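You operate a simulated robot arm through the tools that you are given. There is no shell and no other tool.

You run a simulated robot arm. Do the job below in one go: nothing can be reset, and whatever is moved stays where it is left.

Task
Rub the large glass clean, then drop it into the black frame.
Fine: use the blue cloth, don't lean on the glass, put the cloth back; leave the small glass and the yellow cloth. What is to be rubbed or washed off counts as gone when no trace of it is left.
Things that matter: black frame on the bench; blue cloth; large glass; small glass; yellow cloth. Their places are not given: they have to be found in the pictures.

Only the result counts: the job must be done as asked and must still hold three seconds after the hand-in. Knocking over, shifting, dropping, spilling or breaking anything else fails it. Flat cloth is picked up by pressing the open fingertips on it (5 to 10 N) and closing them slowly along it; thin cloth reads only 2 to 8 mm in the jaws.

Robot
A 7-joint arm with a four-finger gripper, fixed in place. Base frame: the origin is on the floor under the middle of its stand, x ahead of it, y to its left, z up; the work surface is at about z = 900. Lengths are in mm, angles in rad, forces in N, time in s.
It reaches about 1223 mm from its shoulder. Its first joint turns from -1.204 to 3.002 rad. Payload 3.67 kg.
The TCP is the grasp point between the finger pads, 28 mm short of the fingertips. In the tool frame z runs along the fingers and y along their closing line. The gripper opens to 112 mm; its body begins 73 mm behind the TCP.
Orientation is that of the tool frame in the base frame, as [roll, pitch, yaw] about the fixed x, y, z axes, in that order (R = Rz(yaw) Ry(pitch) Rx(roll)). With the fingers straight down and closing along the base's y, the tool's x points along the base's -x, its y along +y and its z along -z.

Tools
- The arm moves only by the tool arm_command. Its arguments are lists of equal length, an entry for each row: "dp": the shift along the tool's x, y, z in units of 250 mm (1.0 is 250 mm), a list of three; "turn": the turn, a rotation vector about the tool's x, y, z in units of 45 degrees (1.0 is 45 degrees), a list of three. In form: {"dp": [[x, y, z], ...], "turn": [[wx, wy, wz], ...]}. A call has 1 to 20 rows; each row is the pose to reach, as a shift and turn from the pose commanded when the call began, along the tool's axes at that moment. "fingers" is the closure, from 0 (fully open) to 1 (shut), set as the call begins (left out, the last holds). A call with a number of a shift or a turn outside -1 to 1 is refused whole. Rows are played at 5 a second. More than 50 mm and 0.15 rad between two rows, or a gripper value outside its range, and nothing of the call is played. A pose out of reach is approached as far as the arm can. The call stops where the force on the tool passes 40 N (or 10 N more than at its start, if that is more) or the arm is blocked; 0.2 s more then pass. Each finger travels about 102.5 mm/s and halts on what it meets, pressing with about 34 N; the grip force reading is that of the motor and also rises with nothing between the fingers. The clock runs only during rows and for 0.2 s after the last one: add rows that repeat a pose to give the fingers time. It gives the time, the measured TCP pose, the force on the tool (base axes), the opening and the grip force at its end, in the units of the frame above (readings bear some noise), with the torque about the TCP (base axes, N m) and any sound that the robot's microphone picked up.
- Cameras (640 x 400 px; columns grow to the right, rows downward): "scene" is fixed at [386.8, -506, 1657.6]; the picture's right is [0.32, -0.95, 0.00], its down [-0.80, -0.27, -0.53] and it looks along [0.51, 0.17, -0.85] (base axes); focal length 330 px, centre (320, 200). "wrist" rides on the gripper at [60, -18, -104] in the tool frame; the picture's right is [0.29, 0.96, 0.00], its down [-0.80, 0.24, -0.55] and it looks along [-0.53, 0.16, 0.83] (tool axes); focal length 234 px, centre (320, 200).
- grab_frame(camera): a new picture of that camera. No time passes.
- slide_trunk(by): slides the trunk up (or, below 0, down) by that many mm; the arm rides with it, the base frame stays. It gives what a move gives, with no picture.
- point_at(camera, pixels): for up to 12 pixels [column, row] of the newest picture of that camera ("zoom" is the newest enlarged one), the place [x, y, z] in the base frame of the surface seen there, good to about 2 mm, but the place of the scene camera against the robot may be out by one fixed shift of up to 25 mm in any direction. No time passes.
- enlarge(camera, box): a new picture of the part [left, top, right, bottom] of that camera's present view, enlarged. No time passes.
- finish_job(): hands the job in; it is judged then, once.

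Unless the task says otherwise, let go and move clear before handing in.

The tools are called after "Request:" as name(argument=value, ...) on one line, values as JSON. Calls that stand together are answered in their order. arm_command: Moves the arm, as the interface text tells. Its arguments: {"type":"object","properties":{"dp":{"type":"array","items":{"type":"array","items":{"type":"number"}}},"turn":{"type":"array","items":{"type":"array","items":{"type":"number"}}},"fingers":{"type":"number"}},"required":["dp","turn"]} The other tools are called the same way: slide_trunk (by) moves the trunk up or down; grab_frame (camera) takes a picture; point_at (camera, pixels) gives the place of the surface under pixels of a picture; enlarge (camera, box) takes an enlarged picture of a part of a camera's view; finish_job () hands the job in.

At the start:

```text
time_s: 0.0
ee_pos: [854.3, -214.3, 1156.9]
orientation: [3.14, 0.0, 3.141]
force: [0.1, -0.4, -0.6]
ft_torque: [-0.01, 0.0, 0.01]
grip_width: 111.9
grip_force: 0.1
trunk travel left (down, up): [-575.0, 265.0]
```

scene: 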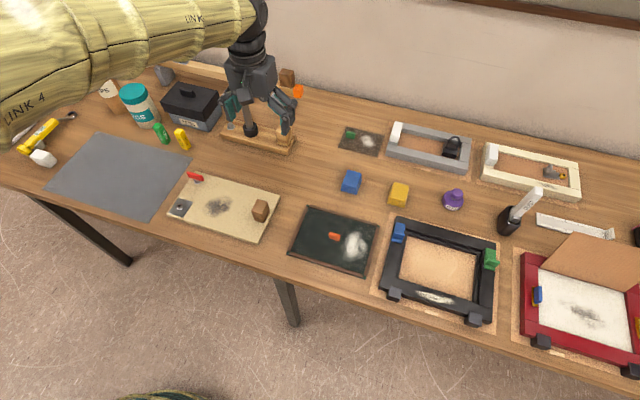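
wrist: 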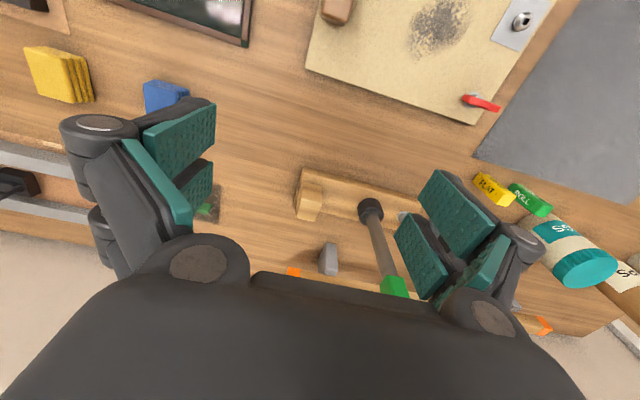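

The scene shows a dark glass with a smudge and an orange knob near (335,240), a smaller one near (360,140), a black frame near (438,268), a blue cloth block near (351,182) and a yellow one near (398,194). I'll enlarge these regions before moving.

Request:
enlarge(camera="scene", box=[270, 160, 430, 290])

Request:
enlarge(camera="scene", box=[370, 200, 530, 340])

Request:
enlarge(camera="scene", box=[320, 100, 480, 220])

Request:
enlarge(camera="scene", box=[480, 120, 640, 390])

```text
3.08 times, centred on (350, 225) of scene
```

zoom: 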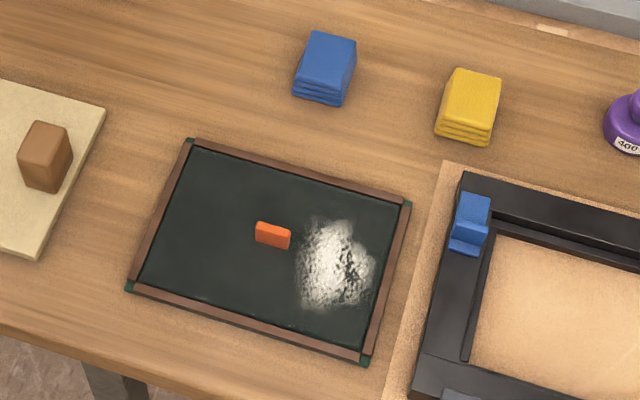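

```text
2.86 times, centred on (450, 270) of scene
```

zoom: 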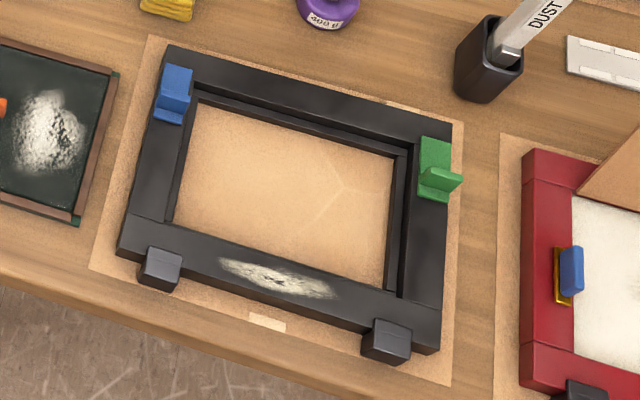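

```text
3.33 times, centred on (400, 160) of scene
```

zoom: 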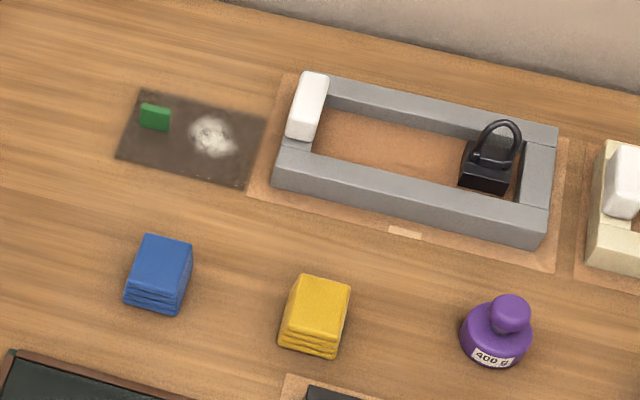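

```text
1.48 times, centred on (560, 255) of scene
```

zoom: 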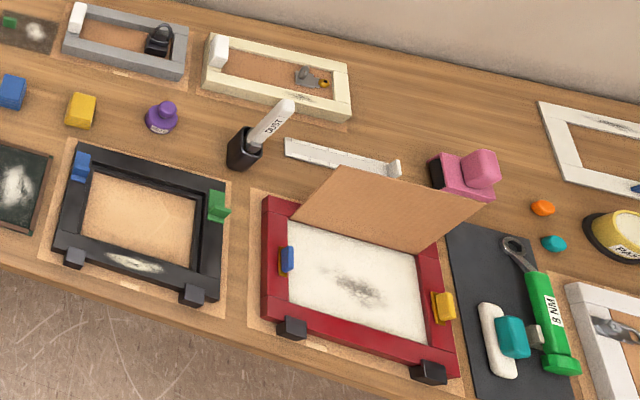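

The zooms show the large glass with brown edging and an orange grip, the folded blue cloth next to the yellow one, and the black frame with blue and green clips. I'll measure their places from the scene camera, then compare with the wrist camera for the fixed shift.

Request:
enlarge(camera="scene", box=[270, 160, 430, 290])

Request:
point_at(camera="zoom", pixels=[[191, 142], [408, 204], [366, 360], [130, 287], [272, 228], [272, 243], [330, 55], [325, 98], [475, 90], [200, 220], [335, 265], [60, 350]])

Request:
grab_frame(camera="wrist")

Request:
point_at(camera="wrist", pixels=[[245, 42], [240, 10], [165, 90], [160, 103], [60, 60], [75, 95], [475, 123], [306, 68], [340, 10], [300, 150], [210, 210], [440, 100]])

```text
3.08 times, centred on (350, 225) of scene
```

zoom: 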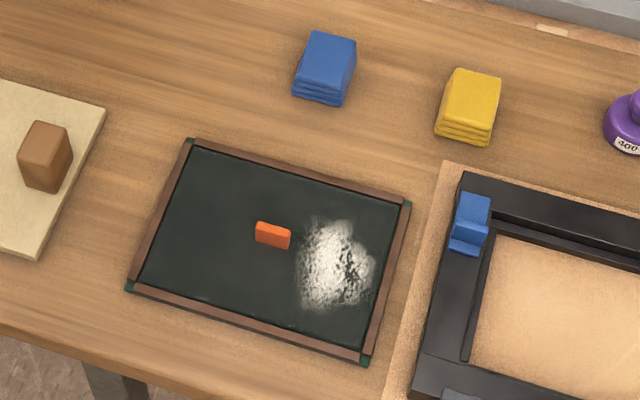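

```text
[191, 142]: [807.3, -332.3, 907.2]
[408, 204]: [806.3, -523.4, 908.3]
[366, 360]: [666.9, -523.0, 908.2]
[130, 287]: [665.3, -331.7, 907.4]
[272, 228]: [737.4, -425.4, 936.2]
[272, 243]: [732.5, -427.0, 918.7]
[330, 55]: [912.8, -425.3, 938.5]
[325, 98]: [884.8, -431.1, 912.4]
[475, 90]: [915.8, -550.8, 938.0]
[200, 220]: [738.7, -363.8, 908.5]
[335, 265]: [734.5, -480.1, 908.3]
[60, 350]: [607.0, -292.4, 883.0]
```

```text
taken
```

wrist: 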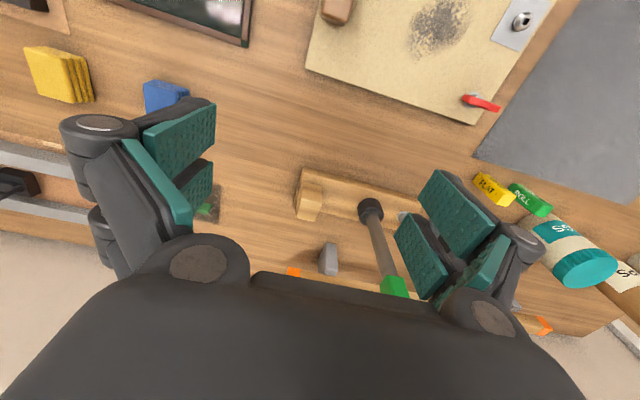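

```text
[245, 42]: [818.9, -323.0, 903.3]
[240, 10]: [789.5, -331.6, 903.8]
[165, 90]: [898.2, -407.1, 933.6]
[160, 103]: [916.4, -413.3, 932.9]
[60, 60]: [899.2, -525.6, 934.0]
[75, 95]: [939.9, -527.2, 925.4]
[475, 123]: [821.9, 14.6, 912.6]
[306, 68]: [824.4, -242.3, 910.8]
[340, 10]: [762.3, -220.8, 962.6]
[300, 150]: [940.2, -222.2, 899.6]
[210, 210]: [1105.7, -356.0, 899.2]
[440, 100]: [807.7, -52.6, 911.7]
```

The large glass reads about 141 × 192 mm, with its orange grip at the centre. Next I'll measure the frame opening, the clips and the stain.

Request:
enlarge(camera="scene", box=[370, 200, 530, 340])

Request:
point_at(camera="zoom", pixels=[[170, 48], [450, 130], [437, 350], [120, 250], [200, 88], [408, 150], [395, 295], [168, 222], [290, 180], [190, 105], [398, 160], [300, 70]])

Request:
point_at(camera="zoom", pixels=[[175, 78], [172, 100], [168, 115], [435, 150], [432, 175], [440, 182], [435, 197], [160, 262], [388, 332], [275, 275], [300, 125], [180, 180]])

Request:
enlarge(camera="scene", box=[385, 210, 445, 250])

Request:
enlarge(camera="scene", box=[460, 225, 520, 265])

```text
2.86 times, centred on (450, 270) of scene
```

zoom: 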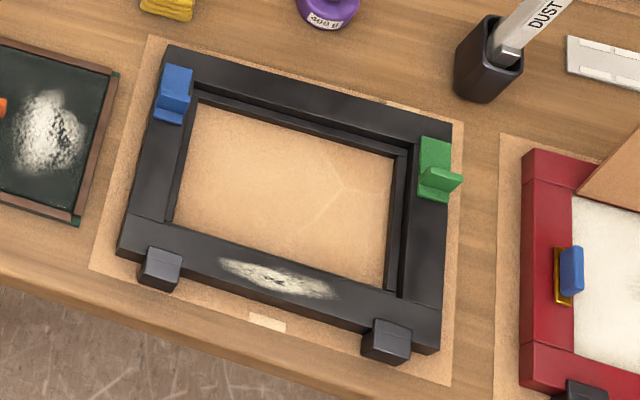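

```text
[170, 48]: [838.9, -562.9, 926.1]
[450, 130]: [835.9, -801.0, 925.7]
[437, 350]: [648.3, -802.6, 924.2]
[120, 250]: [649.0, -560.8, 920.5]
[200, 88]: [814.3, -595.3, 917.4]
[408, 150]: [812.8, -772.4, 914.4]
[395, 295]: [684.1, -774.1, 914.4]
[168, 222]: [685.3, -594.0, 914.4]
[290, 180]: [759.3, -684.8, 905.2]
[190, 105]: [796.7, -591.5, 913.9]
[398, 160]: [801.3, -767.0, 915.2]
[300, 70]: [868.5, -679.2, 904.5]
```

```text
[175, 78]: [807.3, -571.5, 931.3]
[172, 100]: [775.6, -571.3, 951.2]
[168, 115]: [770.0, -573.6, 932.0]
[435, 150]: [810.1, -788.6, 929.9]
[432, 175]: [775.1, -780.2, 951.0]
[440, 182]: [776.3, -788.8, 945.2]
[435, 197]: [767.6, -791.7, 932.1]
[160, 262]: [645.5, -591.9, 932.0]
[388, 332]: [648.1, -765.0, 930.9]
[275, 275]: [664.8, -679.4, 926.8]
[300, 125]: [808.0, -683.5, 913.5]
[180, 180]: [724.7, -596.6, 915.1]
```

```text
10.00 times, centred on (415, 230) of scene
```

zoom: 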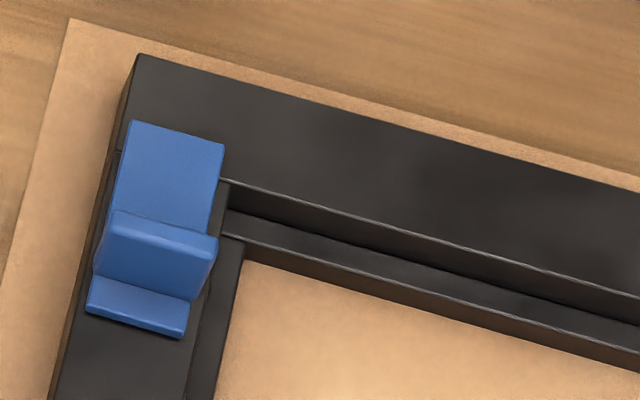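

```text
10.00 times, centred on (490, 245) of scene
```

zoom: 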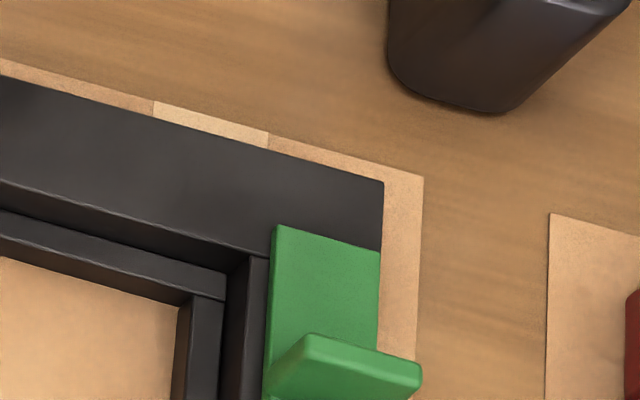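

The frame has a rebate: top about z 925, ledge about z 914, opening roughly x 675–816 and y −590 to −780. Both clips sit near its edges, so I need to know whether they overhang. I'll move the wrist camera over the glass and cloths for an unshifted view.

Request:
arm_command(dp=[[0.042, -0.14, 0], [0.084, -0.28, 0], [0.126, -0.42, 0], [0.168, -0.56, 0], [0.21, -0.7, 0], [0.252, -0.84, 0], [0.296, -0.98, 0], [0.296, -0.98, 0]], turn=[[0, 0, 0], [0, 0, 0], [0, 0, 0], [0, 0, 0], [0, 0, 0], [0, 0, 0], [0, 0, 0], [0, 0, 0]])

Request:
grab_frame(camera="wrist")

Request:
grab_frame(camera="scene")

```text
time_s: 1.8
ee_pos: [781.3, -460.0, 1156.1]
orientation: [-3.141, 0.0, 3.141]
force: [0.4, 0.9, 0.0]
ft_torque: [-0.03, 0.01, -0.03]
grip_width: 112.0
grip_force: 0.1
trunk travel left (down, up): [-575.0, 265.0]
```

```text
taken
```

wrist: 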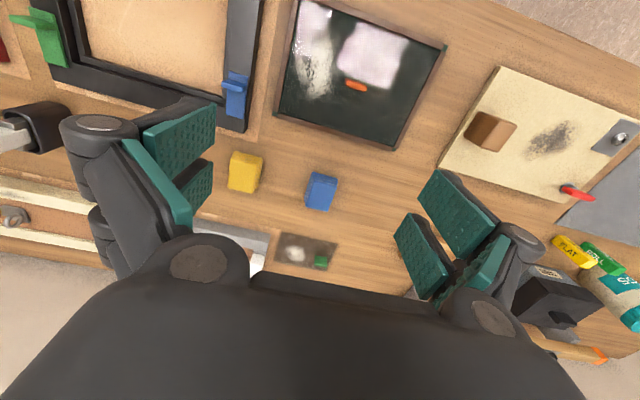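

```text
taken
```

scene: 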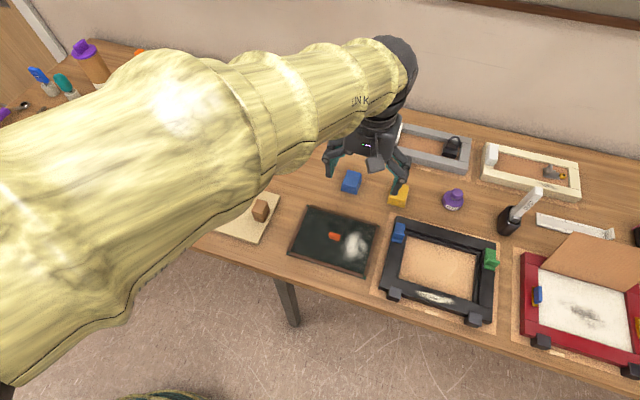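

The wrist view shows the glass at (355,75) with the stain near (315,60) and what may be a reflection near (375,55). I'll enlarge the glass, cloths and frame and measure them from here.

Request:
enlarge(camera="wrist", box=[260, 0, 460, 125])

Request:
point_at(camera="wrist", pixels=[[445, 46], [394, 149], [274, 117], [356, 85], [368, 86], [347, 82], [360, 100], [322, 180], [245, 173], [310, 60], [375, 50], [297, 3]])

Request:
enlarge(camera="wrist", box=[200, 130, 360, 280])

Request:
enlarge(camera="wrist", box=[0, 0, 270, 140])

```text
3.20 times, centred on (360, 62) of wrist
```

zoom: 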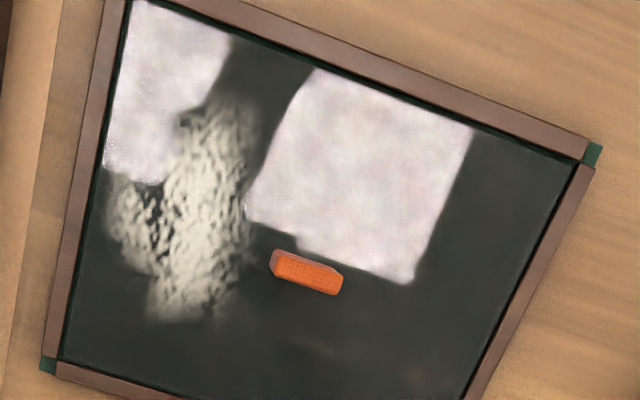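

```text
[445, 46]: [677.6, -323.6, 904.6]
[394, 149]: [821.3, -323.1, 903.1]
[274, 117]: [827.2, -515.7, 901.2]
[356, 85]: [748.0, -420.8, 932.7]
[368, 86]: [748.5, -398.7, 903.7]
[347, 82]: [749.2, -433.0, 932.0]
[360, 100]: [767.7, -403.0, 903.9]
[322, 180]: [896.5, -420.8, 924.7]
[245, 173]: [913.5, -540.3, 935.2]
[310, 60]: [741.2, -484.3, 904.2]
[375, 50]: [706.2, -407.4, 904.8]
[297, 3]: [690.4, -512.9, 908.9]
```

```text
2.67 times, centred on (280, 205) of wrist
```

zoom: 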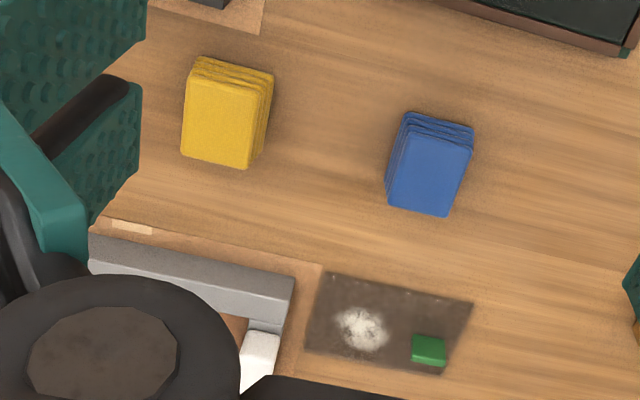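

```text
2.37 times, centred on (135, 70) of wrist
```

zoom: 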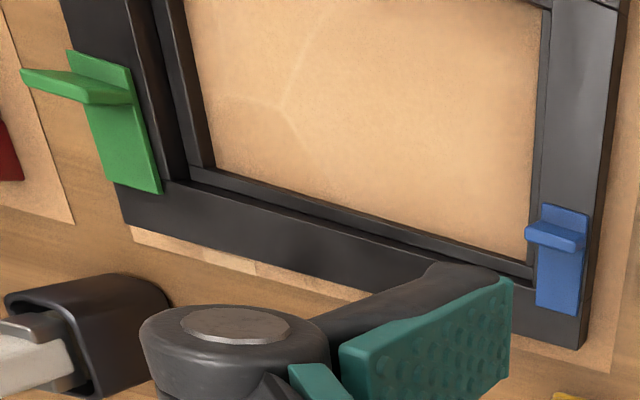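

Comparing the two cameras gives a scene shift of about (+13, +9, −4): the glass spans x 678–821 and y −515 to −323, with its top at z 904. Next I'll move over the frame to see whether the blue and green clips overlap the opening.

Request:
arm_command(dp=[[0.0, -0.16, 0], [0.0, -0.32, 0], [0, -0.48, 0], [0, -0.64, 0], [0, -0.8, 0], [0, -0.8, 0]], turn=[[0, 0, 0], [0, 0, 0], [0, 0, 0], [0, 0, 0], [0, 0, 0], [0, 0, 0]])

Request:
grab_frame(camera="wrist")

Request:
enlarge(camera="wrist", box=[200, 0, 480, 170])

```text
time_s: 3.2
ee_pos: [781.8, -658.8, 1155.4]
orientation: [3.141, -0.001, -3.141]
force: [-0.2, -0.3, 0.7]
ft_torque: [-0.06, 0.01, 0.0]
grip_width: 112.2
grip_force: 0.0
trunk travel left (down, up): [-575.0, 265.0]
```

```text
taken
```

wrist: 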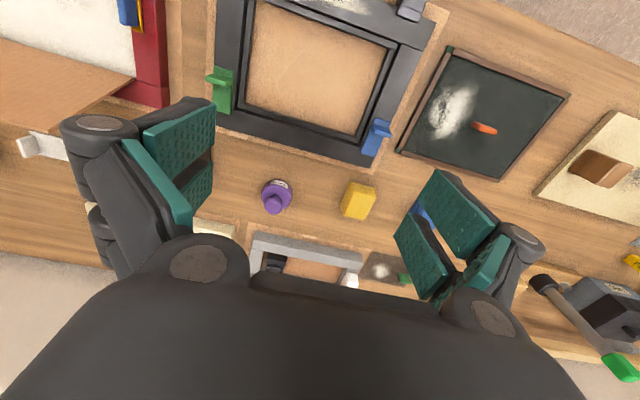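

```text
2.29 times, centred on (340, 85) of wrist
```

zoom: 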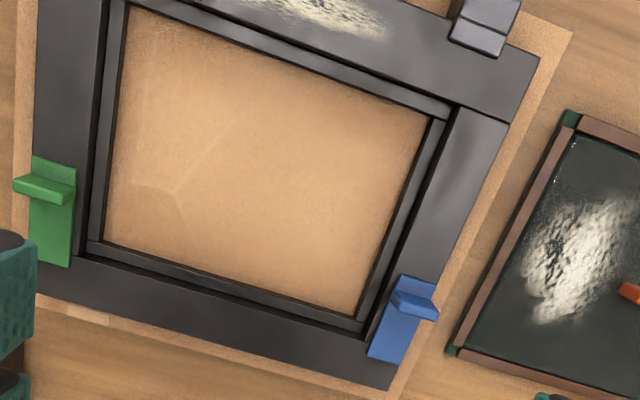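

Request:
enlarge(camera="wrist", box=[350, 100, 410, 170])

Request:
enlarge(camera="wrist", box=[195, 55, 265, 125])

Request:
enlarge(camera="wrist", box=[200, 0, 480, 170])

Request:
point_at(camera="zoom", pixels=[[104, 20], [92, 200], [125, 8], [300, 60], [452, 106], [430, 122], [420, 200], [385, 290], [360, 335], [250, 300], [150, 270], [95, 230]])

Request:
point_at(camera="zoom", pixels=[[390, 345], [372, 350], [408, 355], [402, 280], [430, 285], [415, 300], [55, 210], [36, 160], [72, 165], [68, 262], [32, 250], [45, 185]])

```text
5.71 times, centred on (380, 135) of wrist
```

zoom: 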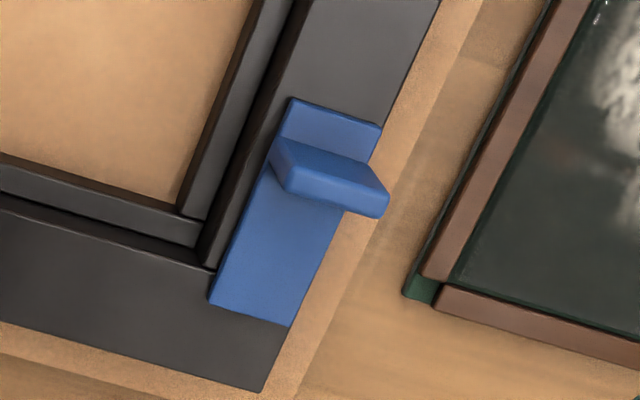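

```text
5.71 times, centred on (230, 90) of wrist
```

zoom: 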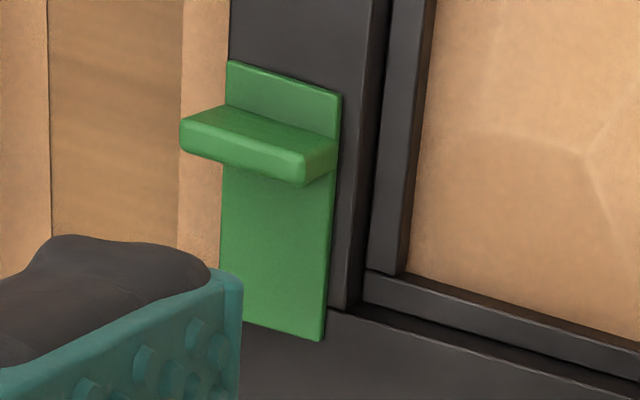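

```text
2.29 times, centred on (340, 85) of wrist
```

zoom: 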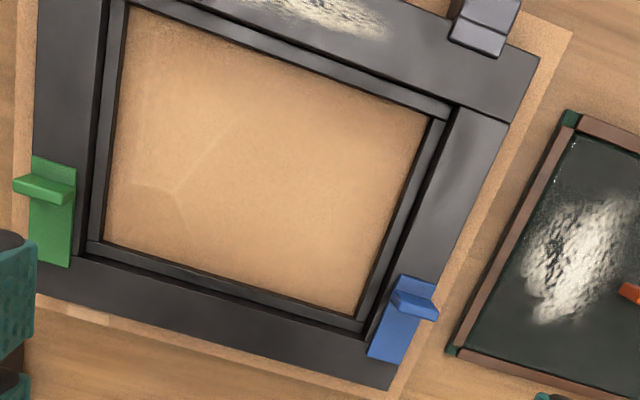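

```text
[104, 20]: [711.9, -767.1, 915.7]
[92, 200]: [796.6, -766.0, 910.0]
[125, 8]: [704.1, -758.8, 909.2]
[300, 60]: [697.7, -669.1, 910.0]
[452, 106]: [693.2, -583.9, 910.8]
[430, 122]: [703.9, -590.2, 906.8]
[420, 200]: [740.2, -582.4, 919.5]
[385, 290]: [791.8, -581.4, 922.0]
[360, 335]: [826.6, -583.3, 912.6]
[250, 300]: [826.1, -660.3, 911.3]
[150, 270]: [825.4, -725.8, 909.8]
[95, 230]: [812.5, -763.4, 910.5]
```

```text
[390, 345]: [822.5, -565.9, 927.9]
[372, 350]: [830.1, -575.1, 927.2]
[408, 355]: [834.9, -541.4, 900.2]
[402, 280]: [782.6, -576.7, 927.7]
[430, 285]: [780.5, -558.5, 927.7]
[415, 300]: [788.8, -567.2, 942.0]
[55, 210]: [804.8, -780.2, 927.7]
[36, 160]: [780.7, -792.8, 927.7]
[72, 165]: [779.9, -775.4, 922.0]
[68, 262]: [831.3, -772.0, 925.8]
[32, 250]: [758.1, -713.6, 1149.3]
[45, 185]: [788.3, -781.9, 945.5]
```

The clips' inner edges read about y −577 and −774, while the rebate walls read about −582 and −768, so the clips seem not to overhang. The 142 × 192 glass has to fit closely, so I'll step back to see the whole frame and measure it more finely.

Request:
arm_command(dp=[[0.12, 0.0, 0], [0.24, 0.0, 0], [0.24, 0.0, 0]], turn=[[0, 0, 0], [0, 0, 0], [0, 0, 0]])

Request:
grab_frame(camera="wrist")

Request:
enlarge(camera="wrist", box=[200, 20, 320, 95])

Request:
enlarge(camera="wrist", box=[340, 40, 460, 115])

Request:
enlarge(camera="wrist", box=[310, 120, 430, 195])

Request:
enlarge(camera="wrist", box=[190, 100, 310, 175])

```text
time_s: 4.0
ee_pos: [720.4, -661.1, 1154.7]
orientation: [3.139, -0.003, 3.141]
force: [0.6, -0.9, -0.1]
ft_torque: [0.0, 0.0, 0.0]
grip_width: 111.9
grip_force: 0.1
trunk travel left (down, up): [-575.0, 265.0]
```

```text
taken
```

wrist: 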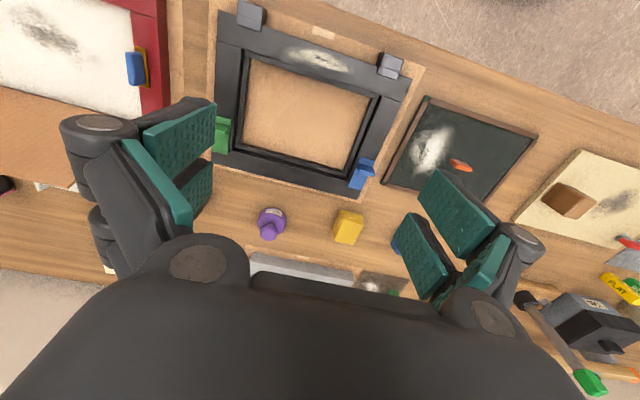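

```text
5.33 times, centred on (260, 58) of wrist
```

zoom: 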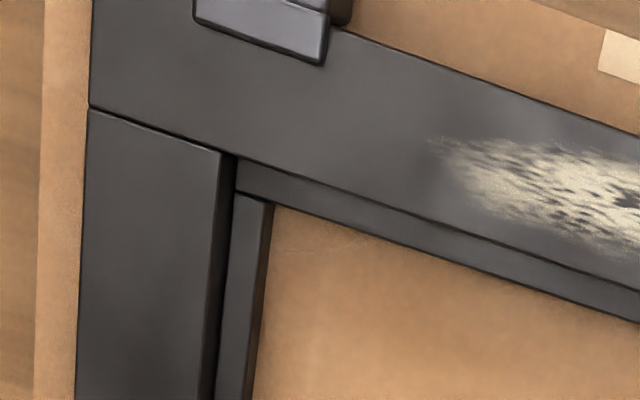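

```text
5.33 times, centred on (400, 78) of wrist
```

zoom: 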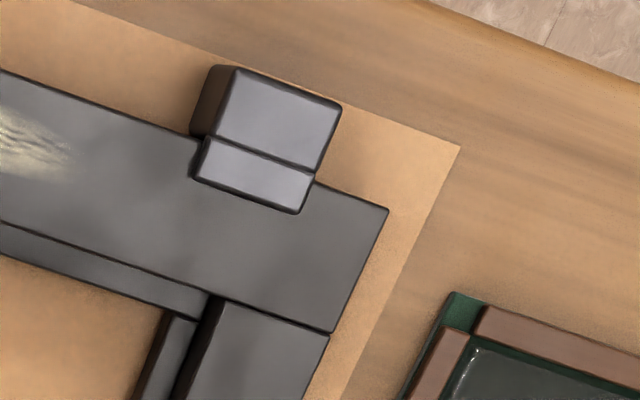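

```text
5.33 times, centred on (370, 158) of wrist
```

zoom: 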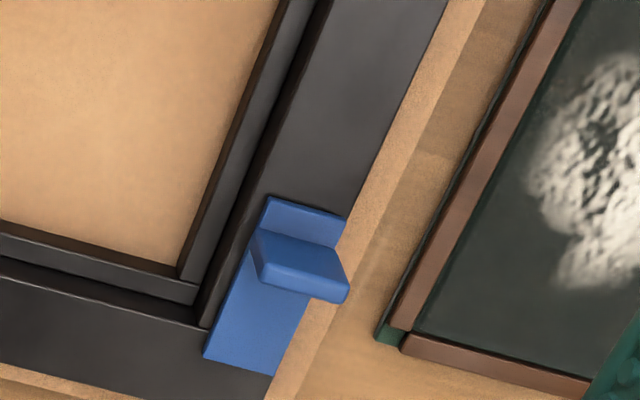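

```text
5.33 times, centred on (250, 138) of wrist
```

zoom: 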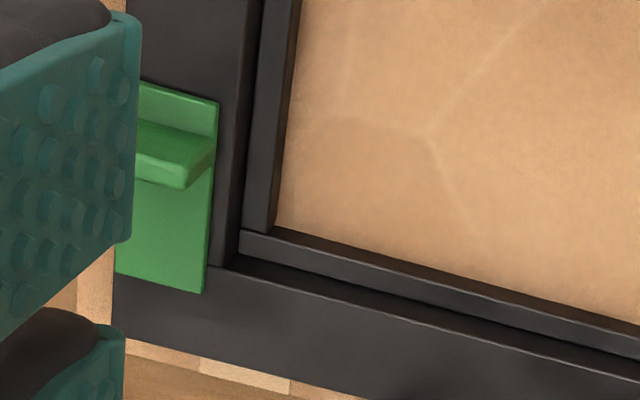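

By ray-plane geometry the frame opening is about 135 × 185 mm (x 691–826, y −768 to −583). The outer 142 × 192 outline of the large glass is bigger than that, so the green base and brown strips may be a tray with a smaller pane inside. I'll look at it more closely.

Request:
arm_command(dp=[[0.0, 0.16, 0.06], [0.0, 0.32, 0.12], [0, 0.48, 0.18], [0, 0.64, 0.24], [0, 0.8, 0.3], [0, 0.88, 0.4], [0, 0.88, 0.4]], turn=[[0, 0, 0], [0, 0, 0], [0, 0, 0], [0, 0, 0], [0, 0, 0], [0, 0, 0], [0, 0, 0]])

Request:
grab_frame(camera="wrist")

Request:
enlarge(camera="wrist", box=[200, 0, 460, 160])

```text
time_s: 5.6
ee_pos: [719.1, -440.3, 1055.6]
orientation: [-3.142, 0.0, 3.14]
force: [-0.2, -0.3, 0.0]
ft_torque: [-0.01, 0.01, -0.03]
grip_width: 111.9
grip_force: 0.1
trunk travel left (down, up): [-575.0, 265.0]
```

```text
taken
```

wrist: 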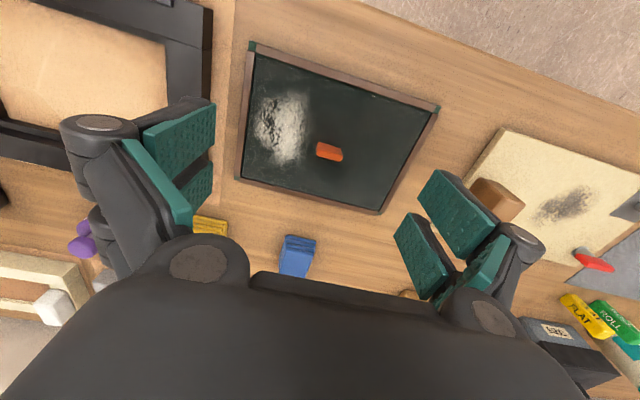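

```text
2.46 times, centred on (330, 80) of wrist
```

zoom: 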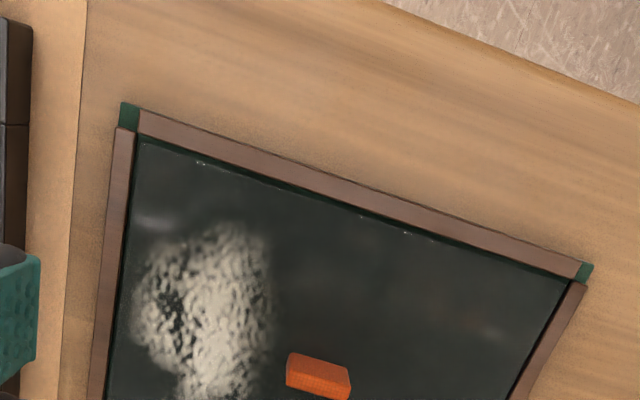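

The near edge shows a green base, brown strips with open corners, and a darker pane inside. I'll zoom into the corners to settle whether the pane is separate from the strips.

Request:
enlarge(camera="wrist", box=[235, 30, 299, 70])

Request:
enlarge(camera="wrist", box=[390, 85, 454, 125])

Request:
enlarge(camera="wrist", box=[225, 150, 289, 190])

Request:
enlarge(camera="wrist", box=[340, 180, 404, 220])

Request:
enlarge(camera="wrist", box=[298, 130, 362, 170])

```text
10.00 times, centred on (267, 50) of wrist
```

zoom: 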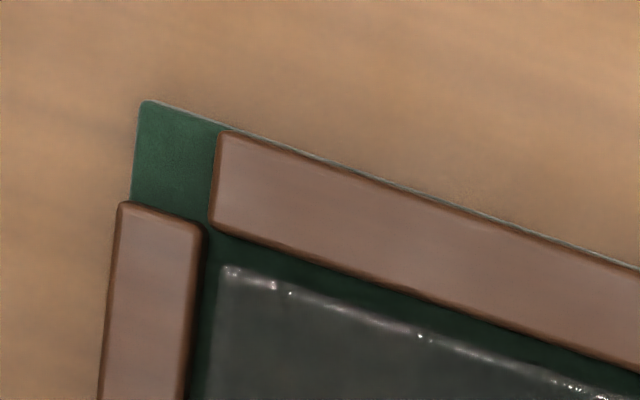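

```text
10.00 times, centred on (422, 105) of wrist
```

zoom: 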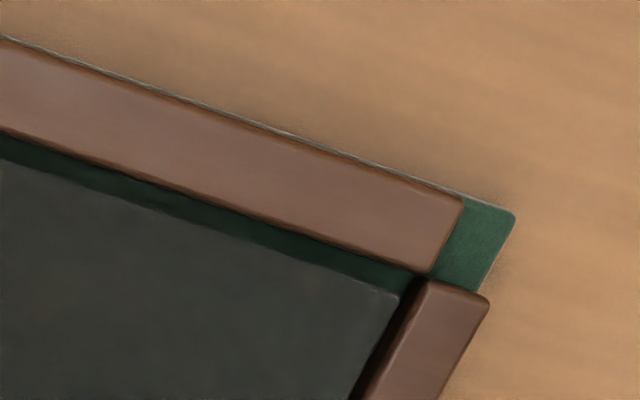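

```text
10.00 times, centred on (257, 170) of wrist
```

zoom: 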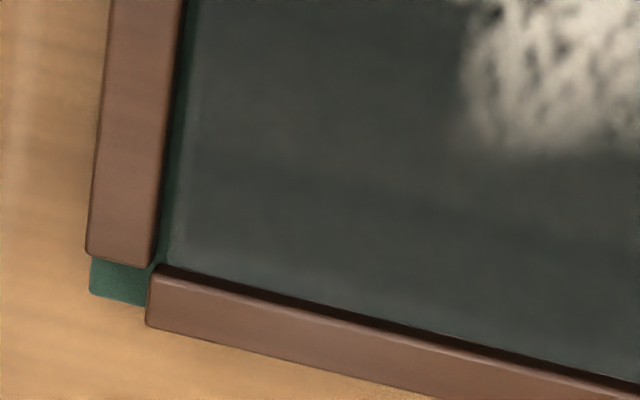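

```text
10.00 times, centred on (372, 200) of wrist
```

zoom: 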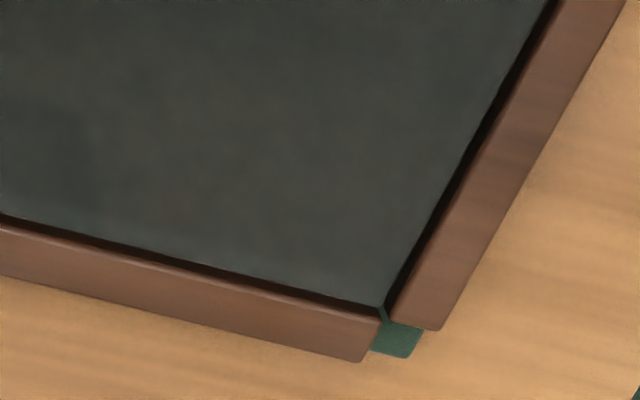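

```text
10.00 times, centred on (330, 150) of wrist
```

zoom: 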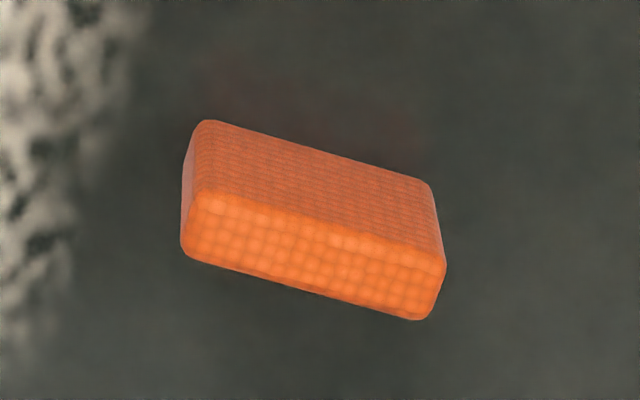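

The pane is a separate piece, about 131 × 183 mm (x 684–816, y −512 to −329), lying loose inside the brown strips. Its orange grip is about 27 × 8 mm at (748, −421). The stain covers roughly x 700–795 and y −508 to −450. Next I'll look closely at the blue cloth.

Request:
point_at(camera="wrist", pixels=[[300, 175], [360, 100], [270, 170], [350, 180], [345, 85], [330, 155], [325, 155], [242, 120], [410, 160], [255, 45], [300, 60], [320, 200]])

Request:
arm_command(dp=[[-0.16, 0.025, 0], [-0.32, 0.05, 0], [-0.48, 0.075, 0], [-0.64, 0.1, 0], [-0.64, 0.1, 0]], turn=[[0, 0, 0], [0, 0, 0], [0, 0, 0], [0, 0, 0], [0, 0, 0]])

Request:
grab_frame(camera="wrist")

Request:
enlarge(camera="wrist", box=[240, 60, 400, 180])

```text
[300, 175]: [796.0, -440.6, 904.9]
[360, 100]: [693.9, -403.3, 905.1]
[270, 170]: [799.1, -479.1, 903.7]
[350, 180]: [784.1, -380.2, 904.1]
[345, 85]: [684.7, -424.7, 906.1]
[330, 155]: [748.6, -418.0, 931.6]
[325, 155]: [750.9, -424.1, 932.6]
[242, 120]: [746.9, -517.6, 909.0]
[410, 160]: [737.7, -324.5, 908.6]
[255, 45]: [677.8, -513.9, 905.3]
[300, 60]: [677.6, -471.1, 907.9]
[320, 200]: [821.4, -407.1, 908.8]
```

```text
time_s: 6.8
ee_pos: [880.6, -416.0, 1056.6]
orientation: [3.139, 0.0, 3.14]
force: [-0.1, 0.5, 0.9]
ft_torque: [-0.01, -0.05, 0.03]
grip_width: 111.7
grip_force: 0.1
trunk travel left (down, up): [-575.0, 265.0]
```

```text
taken
```

wrist: 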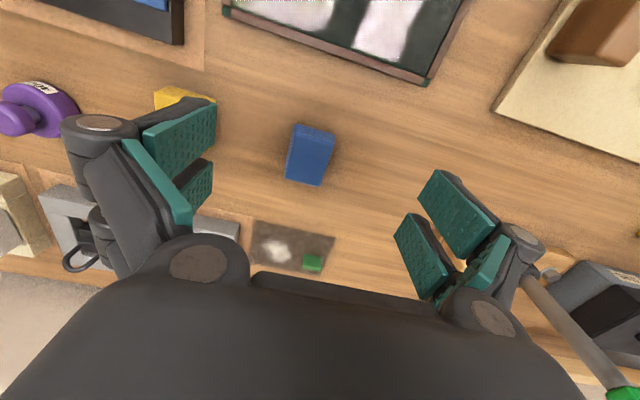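

```text
3.33 times, centred on (320, 120) of wrist
```

zoom: 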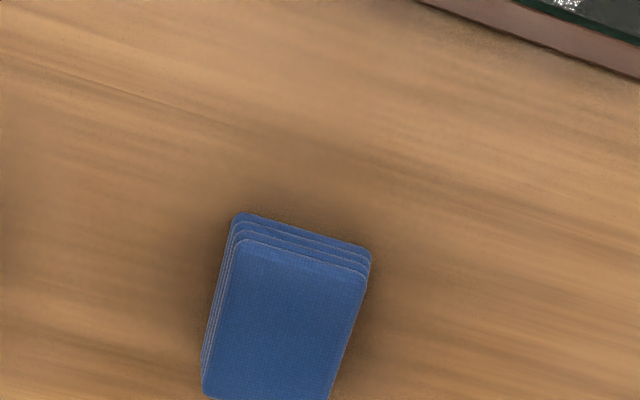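

The blue cloth is an upright folded block at about (310,155). I'll measure its edges in a zoom.

Request:
enlarge(camera="wrist", box=[270, 110, 366, 200])

Request:
point_at(camera="wrist", pixels=[[310, 155], [295, 140], [330, 143], [291, 178], [318, 182], [300, 127], [330, 135], [305, 170], [284, 178], [335, 160], [312, 126], [320, 165]])

Request:
enlarge(camera="wrist", box=[50, 80, 250, 300])

Request:
enlarge(camera="wrist", box=[380, 150, 560, 330])

```text
4.44 times, centred on (318, 155) of wrist
```

zoom: 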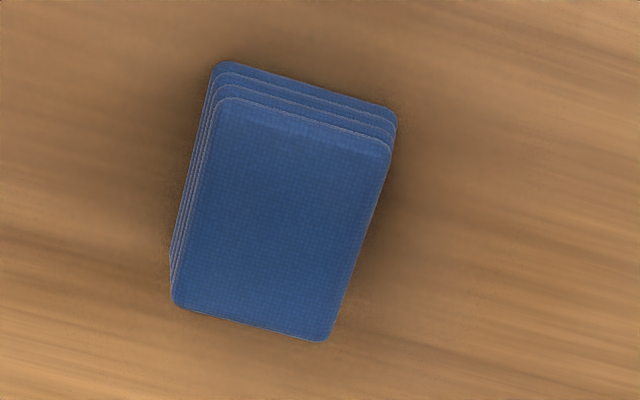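

```text
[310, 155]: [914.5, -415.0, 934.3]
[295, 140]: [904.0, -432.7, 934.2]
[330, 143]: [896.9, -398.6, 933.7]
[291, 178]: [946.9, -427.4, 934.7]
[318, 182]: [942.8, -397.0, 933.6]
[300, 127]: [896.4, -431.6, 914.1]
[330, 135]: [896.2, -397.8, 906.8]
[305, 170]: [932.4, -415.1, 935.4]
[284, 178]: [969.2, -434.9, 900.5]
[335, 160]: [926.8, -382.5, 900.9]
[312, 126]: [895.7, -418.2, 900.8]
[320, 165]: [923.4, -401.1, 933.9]
```

```text
1.82 times, centred on (150, 190) of wrist
```

zoom: 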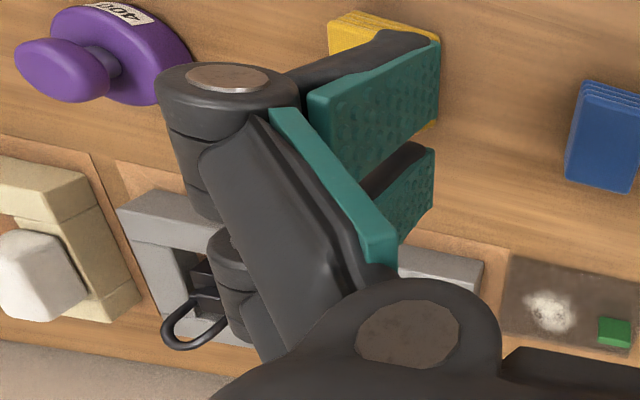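

```text
2.22 times, centred on (470, 240) of wrist
```

zoom: 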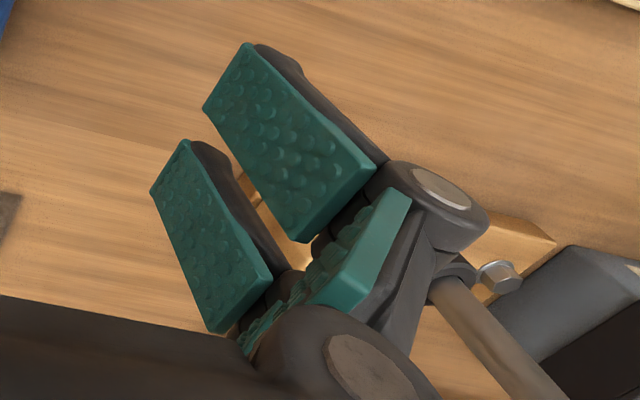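

The cloth is an axis-aligned block of about 52 × 40 × 34 mm centred at (921.6, −416). Each side has two finger pads with a gap of about 10 mm. I'll turn the hand 90° so the fingers close along x, which suits both the cloth's 52 mm side and the thin side of the knob and keeps the fingers away from the knob while rubbing.

Request:
arm_command(dp=[[0, 0, 0], [0, 0, 0], [0, 0, 0], [0, 0, 0], [0, 0, 0], [0, 0, 0], [0, 0, 0]], turn=[[0, 0, 0.167], [0, 0, 0.333], [0, 0, 0.5], [0, 0, 0.667], [0, 0, 0.833], [0, 0, 1.0], [0, 0, 1.0]])

Request:
arm_command(dp=[[0, 0, 0], [0, 0, 0], [0, 0, 0], [0, 0, 0], [0, 0, 0], [0, 0, 0], [0, 0, 0]], turn=[[0, 0, 0.167], [0, 0, 0.333], [0, 0, 0.5], [0, 0, 0.667], [0, 0, 0.833], [0, 0, 1.0], [0, 0, 1.0]])

Request:
grab_frame(camera="wrist")

Request:
grab_frame(camera="scene")

```text
time_s: 8.4
ee_pos: [880.9, -415.5, 1055.8]
orientation: [3.141, -0.001, 2.356]
force: [-0.6, -0.1, -1.2]
ft_torque: [-0.05, 0.03, -0.01]
grip_width: 111.9
grip_force: 0.0
trunk travel left (down, up): [-575.0, 265.0]
```

```text
time_s: 10.0
ee_pos: [879.4, -416.1, 1056.5]
orientation: [3.141, -0.001, 1.568]
force: [0.3, 0.0, -0.4]
ft_torque: [-0.02, 0.02, -0.02]
grip_width: 112.0
grip_force: 0.1
trunk travel left (down, up): [-575.0, 265.0]
```

```text
taken
```

wrist: 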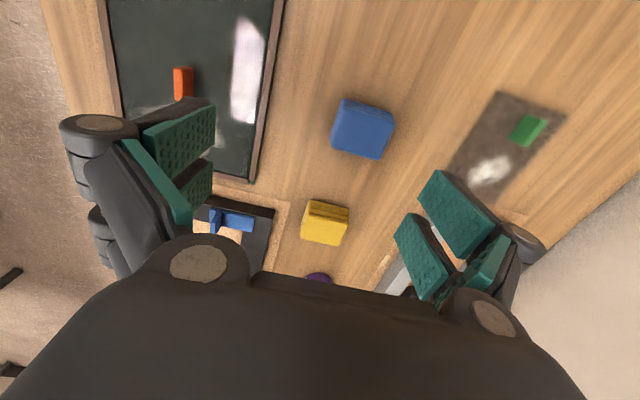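

```text
taken
```

scene: 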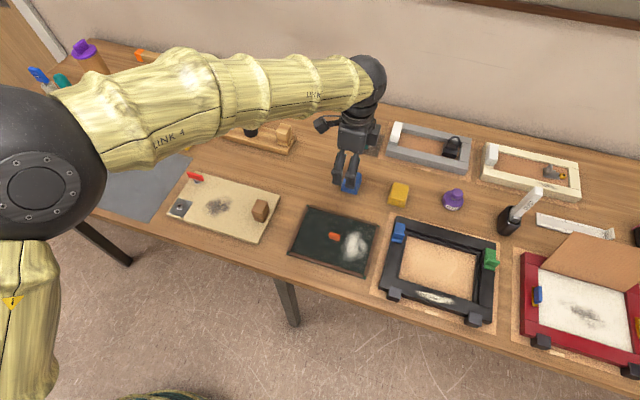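

The hand now closes along x, yaw 1.568, and the cloth is at (362,130) in the wrist view. I'll check its edges again from this angle before going down.

Request:
enlarge(camera="wrist", box=[320, 90, 410, 170])

Request:
point_at(camera="wrist", pixels=[[342, 103], [391, 118], [332, 147], [378, 156], [362, 130], [362, 105], [385, 140], [338, 125], [355, 150], [183, 72], [188, 80], [325, 225]])

```text
5.00 times, centred on (365, 130) of wrist
```

zoom: 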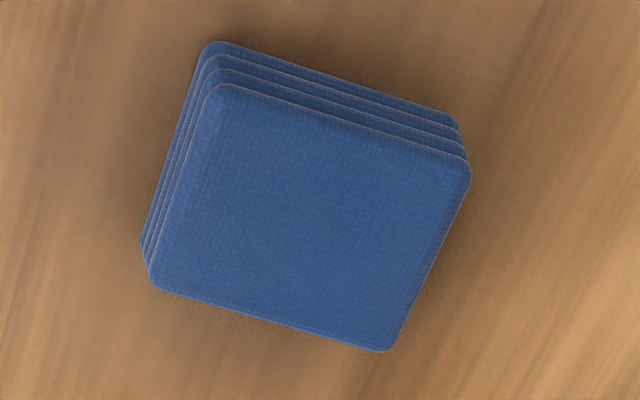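

```text
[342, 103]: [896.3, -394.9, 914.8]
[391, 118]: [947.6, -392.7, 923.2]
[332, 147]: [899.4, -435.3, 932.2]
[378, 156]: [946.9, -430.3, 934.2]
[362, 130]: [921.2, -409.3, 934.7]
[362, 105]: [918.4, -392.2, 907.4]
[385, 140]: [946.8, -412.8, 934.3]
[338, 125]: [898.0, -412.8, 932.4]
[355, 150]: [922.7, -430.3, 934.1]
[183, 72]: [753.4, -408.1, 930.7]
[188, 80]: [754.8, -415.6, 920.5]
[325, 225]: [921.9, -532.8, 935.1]
```

From this angle the cloth reads x 896–948, y −436 to −395, top z 934, matching the earlier measurement. I'll move over it and lower the open fingers to TCP z ≈ 942, so about 14 mm of cloth stays below the tips.

Request:
arm_command(dp=[[-0.001, 0.083, 0], [-0.002, 0.166, 0], [-0.002, 0.166, 0.15], [-0.002, 0.166, 0.3], [-0.002, 0.166, 0.4], [-0.002, 0.166, 0.456], [-0.002, 0.166, 0.456]], turn=[[0, 0, 0], [0, 0, 0], [0, 0, 0], [0, 0, 0], [0, 0, 0], [0, 0, 0], [0, 0, 0]], fingers=0)

Request:
grab_frame(camera="wrist")

Request:
enlarge(camera="scene", box=[300, 100, 420, 220])

```text
time_s: 11.6
ee_pos: [919.9, -414.8, 940.4]
orientation: [3.141, -0.001, 1.57]
force: [0.5, -0.3, -0.1]
ft_torque: [0.0, 0.0, -0.01]
grip_width: 112.0
grip_force: 0.1
trunk travel left (down, up): [-575.0, 265.0]
```

```text
taken
```

wrist: 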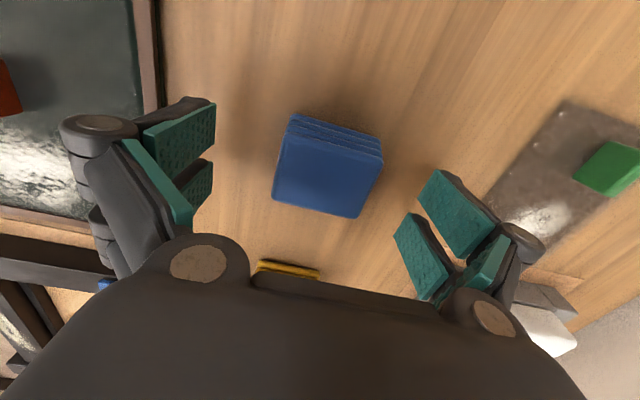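

```text
3.33 times, centred on (360, 160) of scene
```

zoom: 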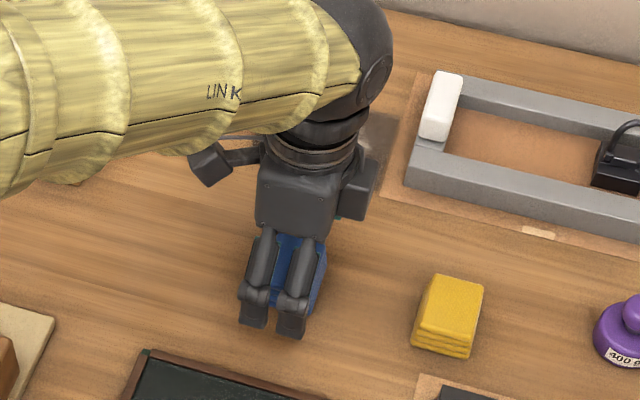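

The pads straddle the cloth at TCP z ≈ 940 with no contact force. I'll close on it and hold.

Request:
arm_command(dp=[[0, 0, 0], [0, 0, 0], [0, 0, 0], [0, 0, 0], [0, 0, 0], [0, 0, 0]], turn=[[0, 0, 0], [0, 0, 0], [0, 0, 0], [0, 0, 0], [0, 0, 0], [0, 0, 0]], fingers=1)

Request:
grab_frame(camera="wrist")

Request:
enlarge(camera="scene", box=[300, 100, 420, 220])

```text
time_s: 13.0
ee_pos: [920.3, -415.2, 940.5]
orientation: [-3.142, 0.0, 1.57]
force: [0.1, 0.6, 3.3]
ft_torque: [0.03, 0.11, 0.0]
grip_width: 57.2
grip_force: 34.5
trunk travel left (down, up): [-575.0, 265.0]
```

```text
taken
```

wrist: 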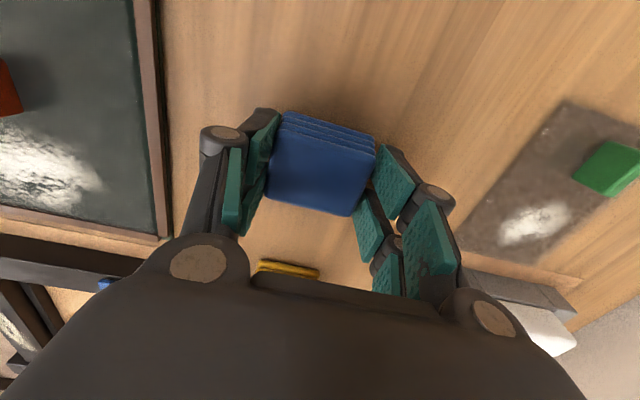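

```text
3.33 times, centred on (360, 160) of scene
```

zoom: 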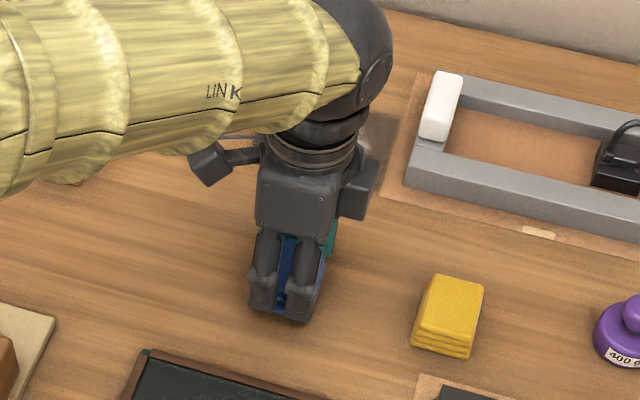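

The grip holds at 57 mm with 34.5 N and the pads touch both sides of the cloth. I'll lift slowly and check that it comes along straight.

Request:
arm_command(dp=[[0, 0, -0.04], [0, 0, -0.12], [0, 0, -0.2], [0, 0, -0.3], [0, 0, -0.4], [0, 0, -0.4]], turn=[[0, 0, 0], [0, 0, 0], [0, 0, 0], [0, 0, 0], [0, 0, 0], [0, 0, 0]])

Request:
grab_frame(camera="wrist")

Request:
enlarge(camera="scene", box=[300, 60, 420, 200])

```text
time_s: 14.4
ee_pos: [921.3, -414.9, 1041.8]
orientation: [-3.141, -0.001, 1.57]
force: [0.3, 0.3, 0.6]
ft_torque: [-0.01, -0.02, 0.0]
grip_width: 0.2
grip_force: 33.8
trunk travel left (down, up): [-575.0, 265.0]
```

```text
taken
```

wrist: 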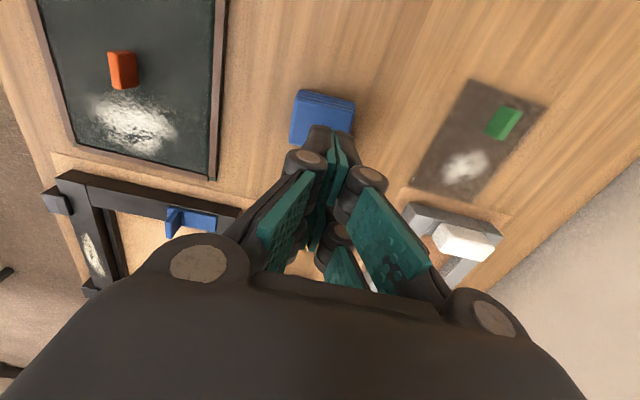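

```text
2.86 times, centred on (360, 130) of scene
```

zoom: 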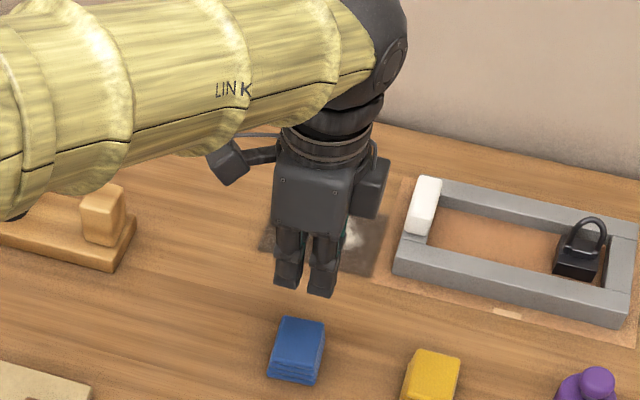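

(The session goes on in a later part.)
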